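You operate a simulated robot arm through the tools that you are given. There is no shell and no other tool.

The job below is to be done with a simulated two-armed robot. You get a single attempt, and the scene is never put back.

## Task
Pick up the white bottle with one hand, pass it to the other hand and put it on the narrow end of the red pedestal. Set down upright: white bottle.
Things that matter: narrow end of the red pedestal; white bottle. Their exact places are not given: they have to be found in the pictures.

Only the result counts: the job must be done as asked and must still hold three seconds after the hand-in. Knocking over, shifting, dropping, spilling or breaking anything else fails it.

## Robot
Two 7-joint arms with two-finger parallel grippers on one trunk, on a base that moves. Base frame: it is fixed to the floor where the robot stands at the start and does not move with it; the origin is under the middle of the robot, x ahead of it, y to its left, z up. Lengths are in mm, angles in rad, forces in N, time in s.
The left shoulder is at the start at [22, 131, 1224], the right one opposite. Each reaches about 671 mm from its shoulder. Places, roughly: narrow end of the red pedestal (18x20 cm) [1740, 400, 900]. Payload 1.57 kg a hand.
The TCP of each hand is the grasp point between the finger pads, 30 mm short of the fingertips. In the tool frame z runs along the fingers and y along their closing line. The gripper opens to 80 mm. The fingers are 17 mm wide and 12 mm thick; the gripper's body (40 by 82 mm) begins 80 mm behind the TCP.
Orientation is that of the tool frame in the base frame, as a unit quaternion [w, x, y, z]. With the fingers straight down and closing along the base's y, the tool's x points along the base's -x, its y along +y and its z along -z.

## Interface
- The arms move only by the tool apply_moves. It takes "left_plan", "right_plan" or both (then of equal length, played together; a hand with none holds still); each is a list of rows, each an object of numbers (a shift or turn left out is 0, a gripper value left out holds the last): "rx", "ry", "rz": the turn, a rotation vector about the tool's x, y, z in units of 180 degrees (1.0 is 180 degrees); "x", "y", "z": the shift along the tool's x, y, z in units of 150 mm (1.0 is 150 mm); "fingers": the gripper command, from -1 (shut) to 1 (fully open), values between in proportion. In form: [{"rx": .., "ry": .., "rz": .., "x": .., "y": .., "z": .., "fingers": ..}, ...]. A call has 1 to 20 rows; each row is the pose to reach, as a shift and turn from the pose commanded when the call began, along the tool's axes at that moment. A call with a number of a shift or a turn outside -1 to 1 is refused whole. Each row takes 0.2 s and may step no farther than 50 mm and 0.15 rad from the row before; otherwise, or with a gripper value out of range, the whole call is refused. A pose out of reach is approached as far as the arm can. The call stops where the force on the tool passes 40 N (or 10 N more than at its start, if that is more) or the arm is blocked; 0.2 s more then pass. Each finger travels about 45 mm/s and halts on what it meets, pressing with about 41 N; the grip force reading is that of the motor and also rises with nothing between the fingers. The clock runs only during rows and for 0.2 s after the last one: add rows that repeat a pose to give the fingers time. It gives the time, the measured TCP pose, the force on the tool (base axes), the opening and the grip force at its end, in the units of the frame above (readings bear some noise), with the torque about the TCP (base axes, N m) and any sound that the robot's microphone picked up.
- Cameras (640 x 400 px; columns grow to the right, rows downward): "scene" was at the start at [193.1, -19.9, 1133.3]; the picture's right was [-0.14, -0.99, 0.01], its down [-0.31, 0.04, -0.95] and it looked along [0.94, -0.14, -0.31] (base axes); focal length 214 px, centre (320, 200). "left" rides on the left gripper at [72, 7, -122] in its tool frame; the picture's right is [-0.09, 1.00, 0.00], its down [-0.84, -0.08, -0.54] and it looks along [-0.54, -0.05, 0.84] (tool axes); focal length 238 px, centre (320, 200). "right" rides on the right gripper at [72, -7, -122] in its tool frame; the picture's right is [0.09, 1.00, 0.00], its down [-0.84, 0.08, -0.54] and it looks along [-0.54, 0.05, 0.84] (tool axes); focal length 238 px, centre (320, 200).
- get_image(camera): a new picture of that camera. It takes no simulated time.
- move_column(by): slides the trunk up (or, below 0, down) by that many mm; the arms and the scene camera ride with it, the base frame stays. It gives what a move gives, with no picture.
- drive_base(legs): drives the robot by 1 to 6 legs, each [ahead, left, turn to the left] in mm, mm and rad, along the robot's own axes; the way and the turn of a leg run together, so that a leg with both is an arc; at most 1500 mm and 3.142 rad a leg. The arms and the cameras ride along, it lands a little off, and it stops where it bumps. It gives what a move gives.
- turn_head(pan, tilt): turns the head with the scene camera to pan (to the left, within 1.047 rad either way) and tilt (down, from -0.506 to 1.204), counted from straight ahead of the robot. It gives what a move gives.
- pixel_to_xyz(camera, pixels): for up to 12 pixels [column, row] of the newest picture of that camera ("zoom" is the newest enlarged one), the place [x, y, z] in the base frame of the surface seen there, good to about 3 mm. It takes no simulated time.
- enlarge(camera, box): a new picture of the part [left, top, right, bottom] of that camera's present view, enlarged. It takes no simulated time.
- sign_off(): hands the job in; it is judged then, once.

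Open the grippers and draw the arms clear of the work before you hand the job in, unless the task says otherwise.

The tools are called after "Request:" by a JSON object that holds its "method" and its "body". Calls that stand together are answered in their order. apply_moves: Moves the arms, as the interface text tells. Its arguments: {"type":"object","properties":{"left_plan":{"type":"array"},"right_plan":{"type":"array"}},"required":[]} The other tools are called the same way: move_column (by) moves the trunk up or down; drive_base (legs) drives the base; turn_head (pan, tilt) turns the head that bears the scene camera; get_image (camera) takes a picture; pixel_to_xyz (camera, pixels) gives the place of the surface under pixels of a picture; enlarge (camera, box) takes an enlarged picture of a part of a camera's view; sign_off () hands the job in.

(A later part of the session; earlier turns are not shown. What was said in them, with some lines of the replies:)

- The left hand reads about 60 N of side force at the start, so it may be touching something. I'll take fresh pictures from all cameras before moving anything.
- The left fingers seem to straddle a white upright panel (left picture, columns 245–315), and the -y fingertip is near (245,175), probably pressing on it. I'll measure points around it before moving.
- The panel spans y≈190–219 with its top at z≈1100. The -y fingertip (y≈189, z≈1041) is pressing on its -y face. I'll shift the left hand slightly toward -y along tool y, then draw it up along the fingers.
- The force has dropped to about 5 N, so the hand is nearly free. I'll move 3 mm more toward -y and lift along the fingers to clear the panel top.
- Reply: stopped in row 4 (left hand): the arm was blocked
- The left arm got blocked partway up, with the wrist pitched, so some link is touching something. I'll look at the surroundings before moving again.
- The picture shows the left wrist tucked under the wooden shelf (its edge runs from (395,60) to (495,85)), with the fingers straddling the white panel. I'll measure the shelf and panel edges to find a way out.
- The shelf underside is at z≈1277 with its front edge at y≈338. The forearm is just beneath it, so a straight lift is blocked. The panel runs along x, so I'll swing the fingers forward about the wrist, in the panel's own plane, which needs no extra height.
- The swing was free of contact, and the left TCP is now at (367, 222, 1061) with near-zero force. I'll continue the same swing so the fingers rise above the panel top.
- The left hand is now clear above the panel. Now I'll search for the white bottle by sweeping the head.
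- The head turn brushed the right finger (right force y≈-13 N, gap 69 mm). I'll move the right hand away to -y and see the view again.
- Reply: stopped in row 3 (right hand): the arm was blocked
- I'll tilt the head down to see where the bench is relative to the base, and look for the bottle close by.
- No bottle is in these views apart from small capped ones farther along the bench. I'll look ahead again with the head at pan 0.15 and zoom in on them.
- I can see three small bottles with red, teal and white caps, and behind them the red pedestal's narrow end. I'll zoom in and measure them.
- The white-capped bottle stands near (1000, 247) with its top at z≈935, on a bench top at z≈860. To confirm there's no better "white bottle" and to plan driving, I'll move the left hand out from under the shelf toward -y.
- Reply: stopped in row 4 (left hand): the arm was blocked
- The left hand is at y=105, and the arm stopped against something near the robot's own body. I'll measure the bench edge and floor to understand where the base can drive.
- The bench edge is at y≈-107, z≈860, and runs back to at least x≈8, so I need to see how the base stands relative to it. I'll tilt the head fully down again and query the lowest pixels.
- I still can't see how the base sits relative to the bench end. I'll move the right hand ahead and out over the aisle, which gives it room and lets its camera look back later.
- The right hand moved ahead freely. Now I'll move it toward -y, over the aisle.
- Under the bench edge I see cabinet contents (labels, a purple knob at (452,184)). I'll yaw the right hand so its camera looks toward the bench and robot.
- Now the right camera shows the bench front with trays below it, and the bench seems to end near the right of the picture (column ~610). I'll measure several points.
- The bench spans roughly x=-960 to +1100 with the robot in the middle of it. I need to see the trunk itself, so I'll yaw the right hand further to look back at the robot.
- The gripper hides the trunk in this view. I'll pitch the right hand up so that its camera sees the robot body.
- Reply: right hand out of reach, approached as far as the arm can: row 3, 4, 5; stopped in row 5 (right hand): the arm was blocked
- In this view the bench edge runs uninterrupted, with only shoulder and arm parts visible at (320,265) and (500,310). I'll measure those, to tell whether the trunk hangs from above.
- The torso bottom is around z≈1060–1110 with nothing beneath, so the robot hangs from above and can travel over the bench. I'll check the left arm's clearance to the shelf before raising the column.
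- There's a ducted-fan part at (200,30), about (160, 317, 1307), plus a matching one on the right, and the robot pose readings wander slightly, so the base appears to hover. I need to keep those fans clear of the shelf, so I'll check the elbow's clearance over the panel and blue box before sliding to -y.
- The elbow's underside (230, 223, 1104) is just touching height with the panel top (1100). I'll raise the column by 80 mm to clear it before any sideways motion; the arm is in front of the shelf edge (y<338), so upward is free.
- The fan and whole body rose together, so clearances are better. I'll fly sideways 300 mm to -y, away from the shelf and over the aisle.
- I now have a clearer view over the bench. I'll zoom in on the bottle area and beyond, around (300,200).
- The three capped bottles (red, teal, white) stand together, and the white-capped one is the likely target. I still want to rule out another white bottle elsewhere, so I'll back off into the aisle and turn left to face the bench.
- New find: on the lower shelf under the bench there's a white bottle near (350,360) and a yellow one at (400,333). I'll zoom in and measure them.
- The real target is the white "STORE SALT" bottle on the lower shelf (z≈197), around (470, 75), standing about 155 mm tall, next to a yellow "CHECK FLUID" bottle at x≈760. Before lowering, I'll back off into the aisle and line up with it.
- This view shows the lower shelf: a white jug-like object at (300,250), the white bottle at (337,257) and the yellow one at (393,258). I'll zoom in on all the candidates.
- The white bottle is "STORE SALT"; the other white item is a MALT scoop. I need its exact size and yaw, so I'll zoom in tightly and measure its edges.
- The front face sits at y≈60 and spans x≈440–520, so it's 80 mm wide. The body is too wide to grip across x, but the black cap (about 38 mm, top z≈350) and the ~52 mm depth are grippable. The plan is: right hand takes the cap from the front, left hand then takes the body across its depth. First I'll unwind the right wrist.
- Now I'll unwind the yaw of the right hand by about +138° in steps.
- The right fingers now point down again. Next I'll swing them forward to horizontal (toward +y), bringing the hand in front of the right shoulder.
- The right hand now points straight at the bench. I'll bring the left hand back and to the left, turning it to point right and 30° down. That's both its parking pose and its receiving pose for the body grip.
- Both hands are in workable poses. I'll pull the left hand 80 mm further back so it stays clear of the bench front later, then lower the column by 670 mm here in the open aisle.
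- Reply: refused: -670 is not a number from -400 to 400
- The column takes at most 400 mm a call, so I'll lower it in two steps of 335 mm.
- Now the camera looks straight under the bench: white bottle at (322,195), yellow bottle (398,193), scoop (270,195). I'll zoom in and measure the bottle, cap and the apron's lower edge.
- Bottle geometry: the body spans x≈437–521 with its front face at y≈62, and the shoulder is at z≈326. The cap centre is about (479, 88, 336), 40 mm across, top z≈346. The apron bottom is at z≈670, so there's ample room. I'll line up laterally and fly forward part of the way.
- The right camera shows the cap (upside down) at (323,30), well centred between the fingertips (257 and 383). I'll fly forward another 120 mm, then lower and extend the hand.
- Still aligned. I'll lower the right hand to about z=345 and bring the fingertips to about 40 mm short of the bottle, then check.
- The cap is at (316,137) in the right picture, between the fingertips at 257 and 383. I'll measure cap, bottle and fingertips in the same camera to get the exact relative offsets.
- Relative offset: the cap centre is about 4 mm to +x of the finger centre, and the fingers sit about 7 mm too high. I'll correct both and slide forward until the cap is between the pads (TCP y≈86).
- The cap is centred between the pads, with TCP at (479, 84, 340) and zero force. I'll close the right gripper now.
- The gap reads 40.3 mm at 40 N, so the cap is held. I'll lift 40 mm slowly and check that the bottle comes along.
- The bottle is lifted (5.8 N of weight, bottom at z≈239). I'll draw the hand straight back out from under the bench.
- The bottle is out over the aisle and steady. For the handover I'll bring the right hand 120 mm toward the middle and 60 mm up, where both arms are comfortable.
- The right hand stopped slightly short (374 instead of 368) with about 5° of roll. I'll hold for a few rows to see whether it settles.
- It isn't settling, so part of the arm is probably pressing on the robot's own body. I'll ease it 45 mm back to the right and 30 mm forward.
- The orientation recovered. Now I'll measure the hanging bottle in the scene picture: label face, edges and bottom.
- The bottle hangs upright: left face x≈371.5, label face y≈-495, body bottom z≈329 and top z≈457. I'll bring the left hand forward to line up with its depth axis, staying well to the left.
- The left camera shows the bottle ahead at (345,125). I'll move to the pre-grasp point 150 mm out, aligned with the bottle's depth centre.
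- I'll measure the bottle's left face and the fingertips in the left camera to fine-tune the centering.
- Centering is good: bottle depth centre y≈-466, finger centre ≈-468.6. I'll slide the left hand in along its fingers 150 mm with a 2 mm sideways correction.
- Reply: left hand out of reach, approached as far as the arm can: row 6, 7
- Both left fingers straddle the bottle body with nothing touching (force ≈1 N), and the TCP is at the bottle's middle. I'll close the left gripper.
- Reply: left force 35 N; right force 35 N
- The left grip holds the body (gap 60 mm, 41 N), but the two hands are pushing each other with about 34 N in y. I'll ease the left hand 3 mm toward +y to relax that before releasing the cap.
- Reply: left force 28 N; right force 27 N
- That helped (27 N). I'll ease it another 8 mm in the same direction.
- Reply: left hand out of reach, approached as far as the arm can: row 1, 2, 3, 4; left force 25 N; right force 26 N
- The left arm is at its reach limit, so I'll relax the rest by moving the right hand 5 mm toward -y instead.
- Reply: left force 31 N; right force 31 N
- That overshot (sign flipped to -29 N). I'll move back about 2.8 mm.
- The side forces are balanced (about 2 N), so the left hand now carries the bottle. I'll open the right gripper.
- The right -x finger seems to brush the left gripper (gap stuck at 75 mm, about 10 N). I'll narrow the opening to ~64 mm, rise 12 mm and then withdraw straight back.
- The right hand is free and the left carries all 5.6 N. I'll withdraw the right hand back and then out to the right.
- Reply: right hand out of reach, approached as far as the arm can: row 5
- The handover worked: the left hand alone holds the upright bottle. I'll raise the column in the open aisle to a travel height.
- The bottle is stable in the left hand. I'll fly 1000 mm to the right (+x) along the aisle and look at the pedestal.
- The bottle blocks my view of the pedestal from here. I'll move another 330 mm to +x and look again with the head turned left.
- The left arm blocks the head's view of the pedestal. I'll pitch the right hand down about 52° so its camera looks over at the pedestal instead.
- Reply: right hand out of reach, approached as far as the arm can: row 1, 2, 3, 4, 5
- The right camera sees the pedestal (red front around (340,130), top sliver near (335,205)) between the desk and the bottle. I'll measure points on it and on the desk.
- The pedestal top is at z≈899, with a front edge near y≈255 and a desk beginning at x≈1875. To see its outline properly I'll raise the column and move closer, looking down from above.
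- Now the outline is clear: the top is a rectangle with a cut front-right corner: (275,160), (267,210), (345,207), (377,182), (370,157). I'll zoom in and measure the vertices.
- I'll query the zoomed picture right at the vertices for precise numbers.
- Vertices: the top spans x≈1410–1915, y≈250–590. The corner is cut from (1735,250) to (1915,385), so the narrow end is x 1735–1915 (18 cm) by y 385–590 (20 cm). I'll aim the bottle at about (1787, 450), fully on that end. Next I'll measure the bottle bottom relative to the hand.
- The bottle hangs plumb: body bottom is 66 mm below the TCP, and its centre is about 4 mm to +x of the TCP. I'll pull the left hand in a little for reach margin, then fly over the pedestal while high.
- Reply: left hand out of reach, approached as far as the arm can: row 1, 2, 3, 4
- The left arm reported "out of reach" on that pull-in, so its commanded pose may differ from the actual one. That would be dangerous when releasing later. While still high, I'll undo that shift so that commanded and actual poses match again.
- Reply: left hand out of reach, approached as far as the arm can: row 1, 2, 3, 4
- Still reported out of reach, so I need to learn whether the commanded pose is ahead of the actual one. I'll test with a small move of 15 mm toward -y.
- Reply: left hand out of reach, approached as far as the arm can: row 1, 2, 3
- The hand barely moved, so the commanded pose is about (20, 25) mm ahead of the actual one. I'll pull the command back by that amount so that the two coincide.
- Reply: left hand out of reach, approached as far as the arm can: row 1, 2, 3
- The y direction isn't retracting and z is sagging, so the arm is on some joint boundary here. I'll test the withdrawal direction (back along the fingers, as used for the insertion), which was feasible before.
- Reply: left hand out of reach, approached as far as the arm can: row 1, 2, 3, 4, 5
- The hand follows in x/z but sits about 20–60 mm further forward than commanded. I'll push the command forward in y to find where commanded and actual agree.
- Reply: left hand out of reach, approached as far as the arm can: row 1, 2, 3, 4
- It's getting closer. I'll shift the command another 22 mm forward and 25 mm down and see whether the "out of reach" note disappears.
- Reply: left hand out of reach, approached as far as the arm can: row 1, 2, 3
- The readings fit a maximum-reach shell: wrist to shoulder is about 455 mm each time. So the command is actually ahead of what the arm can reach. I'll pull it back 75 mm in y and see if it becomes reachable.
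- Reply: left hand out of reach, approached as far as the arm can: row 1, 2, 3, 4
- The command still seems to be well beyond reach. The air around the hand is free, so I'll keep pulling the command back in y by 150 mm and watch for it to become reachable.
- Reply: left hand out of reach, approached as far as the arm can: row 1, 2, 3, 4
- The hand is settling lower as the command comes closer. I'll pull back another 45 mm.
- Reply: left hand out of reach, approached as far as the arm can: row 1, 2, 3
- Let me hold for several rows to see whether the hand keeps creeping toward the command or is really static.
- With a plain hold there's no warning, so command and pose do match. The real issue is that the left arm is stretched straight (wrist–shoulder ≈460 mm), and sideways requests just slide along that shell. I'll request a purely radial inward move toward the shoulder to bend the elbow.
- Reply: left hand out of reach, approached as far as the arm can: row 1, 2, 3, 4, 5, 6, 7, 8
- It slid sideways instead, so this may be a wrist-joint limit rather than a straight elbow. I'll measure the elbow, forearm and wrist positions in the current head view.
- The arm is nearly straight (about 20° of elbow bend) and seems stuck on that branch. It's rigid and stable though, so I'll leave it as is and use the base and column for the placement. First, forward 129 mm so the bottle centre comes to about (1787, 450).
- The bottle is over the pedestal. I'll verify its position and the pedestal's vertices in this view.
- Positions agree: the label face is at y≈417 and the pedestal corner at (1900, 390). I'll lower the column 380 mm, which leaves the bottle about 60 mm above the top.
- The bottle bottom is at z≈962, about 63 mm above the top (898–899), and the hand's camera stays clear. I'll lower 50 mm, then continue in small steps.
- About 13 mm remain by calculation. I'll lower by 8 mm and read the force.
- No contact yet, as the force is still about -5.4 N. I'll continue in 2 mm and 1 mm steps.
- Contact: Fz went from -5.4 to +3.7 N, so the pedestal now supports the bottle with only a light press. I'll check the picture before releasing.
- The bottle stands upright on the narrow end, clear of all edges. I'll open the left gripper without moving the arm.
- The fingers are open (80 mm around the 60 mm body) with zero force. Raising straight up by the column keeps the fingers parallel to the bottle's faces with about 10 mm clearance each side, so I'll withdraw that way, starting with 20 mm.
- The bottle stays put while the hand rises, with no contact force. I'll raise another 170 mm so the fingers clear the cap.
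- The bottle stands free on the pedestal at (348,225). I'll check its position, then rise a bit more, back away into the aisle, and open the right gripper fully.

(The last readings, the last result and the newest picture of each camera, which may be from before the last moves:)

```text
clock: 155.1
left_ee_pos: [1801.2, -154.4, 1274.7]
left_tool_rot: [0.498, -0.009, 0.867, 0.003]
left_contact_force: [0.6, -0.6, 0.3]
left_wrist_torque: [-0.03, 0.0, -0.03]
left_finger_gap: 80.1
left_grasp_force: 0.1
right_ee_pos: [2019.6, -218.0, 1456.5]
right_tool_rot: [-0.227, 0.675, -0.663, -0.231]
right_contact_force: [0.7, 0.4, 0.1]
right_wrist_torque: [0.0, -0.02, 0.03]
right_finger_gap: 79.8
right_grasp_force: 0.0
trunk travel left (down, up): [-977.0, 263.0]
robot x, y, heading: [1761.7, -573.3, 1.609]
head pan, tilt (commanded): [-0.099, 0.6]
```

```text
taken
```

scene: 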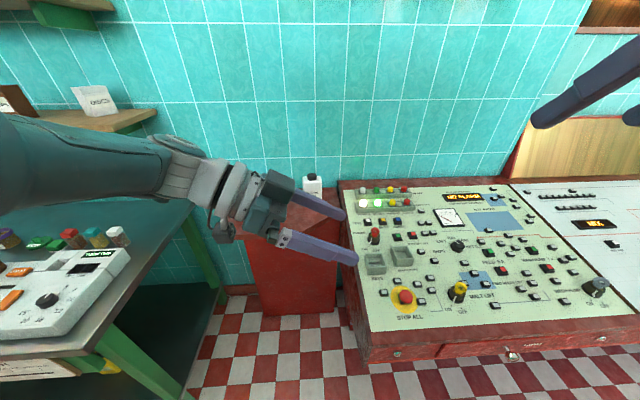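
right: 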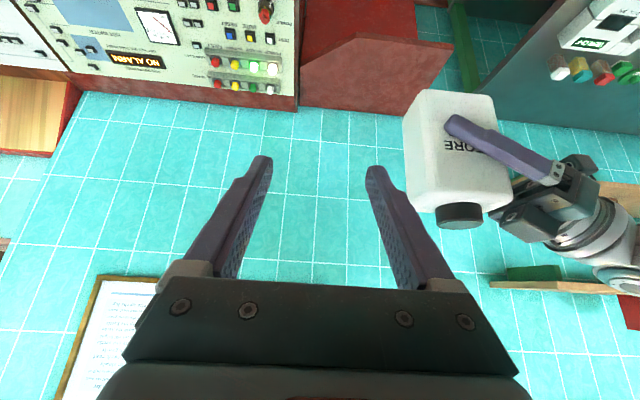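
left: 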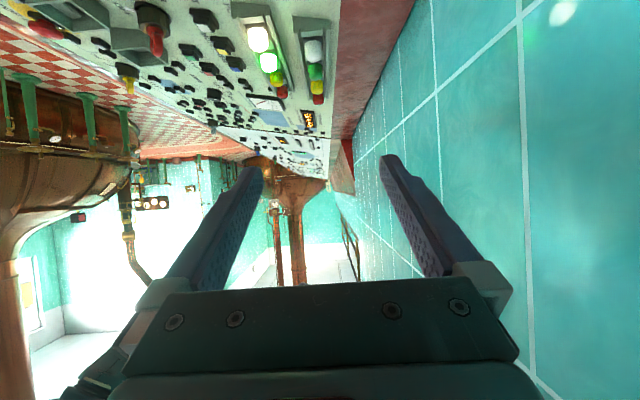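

The robot is clear, both grippers are open, and the bottle shows at (312,185) on the pedestal. I'll take one last close look before handing in.

Request:
{"method": "enlarge", "body": {"camera": "scene", "box": [270, 150, 370, 250]}}

Request:
{"method": "pixel_to_xyz", "body": {"camera": "scene", "pixels": [[312, 185], [312, 176], [305, 188], [319, 188]]}}

```text
4.00 times, centred on (320, 200) of scene
```

zoom: 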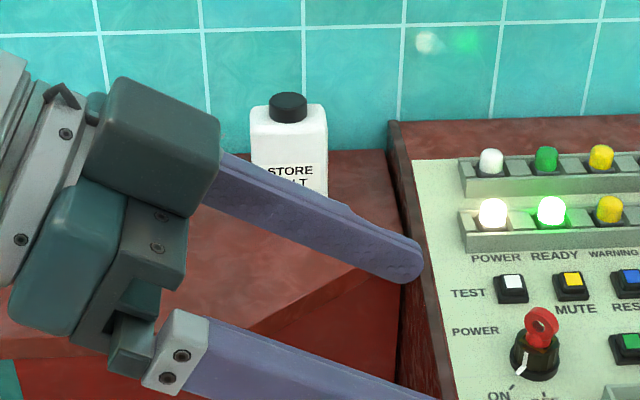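

```text
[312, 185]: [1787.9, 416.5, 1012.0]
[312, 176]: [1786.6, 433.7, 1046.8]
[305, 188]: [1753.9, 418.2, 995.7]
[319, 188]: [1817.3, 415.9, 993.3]
```

The white bottle stands upright and steady on the narrow end, with its centre near (1785, 447) and its cap top at z≈1047. Both hands are empty, open and well clear, so I'm handing the job in.

Request:
{"method": "sign_off", "body": {}}

```text
The job is handed in.
```

The white "STORE SALT" bottle is standing upright on the narrow end of the red pedestal, and I've handed the job in. I haven't seen the judging result.

- **Pick-up and pass:** The right hand took the bottle by its cap from the lower shelf. The left hand then gripped the body, and the right hand let go.
- **Placement:** The bottle's centre is at about (1785, 447) on the pedestal top, which is at z≈899. From the pictures I took the narrow end to be x 1735–1915, y 385–590, and the bottle sits fully inside that. The rough position you gave, [1740, 400], lies about 45 mm from the bottle's centre in both x and y.
- **End state:** Both grippers are open and the arms are clear of the pedestal.
- **Possible contact:** At the start, the left hand was already pressing about 60 N against the white panel on the bench. The left arm was blocked once below the wooden shelf and once just above the panel while I freed it. The panel looked undisturbed in later pictures, but I did not re-measure its position.
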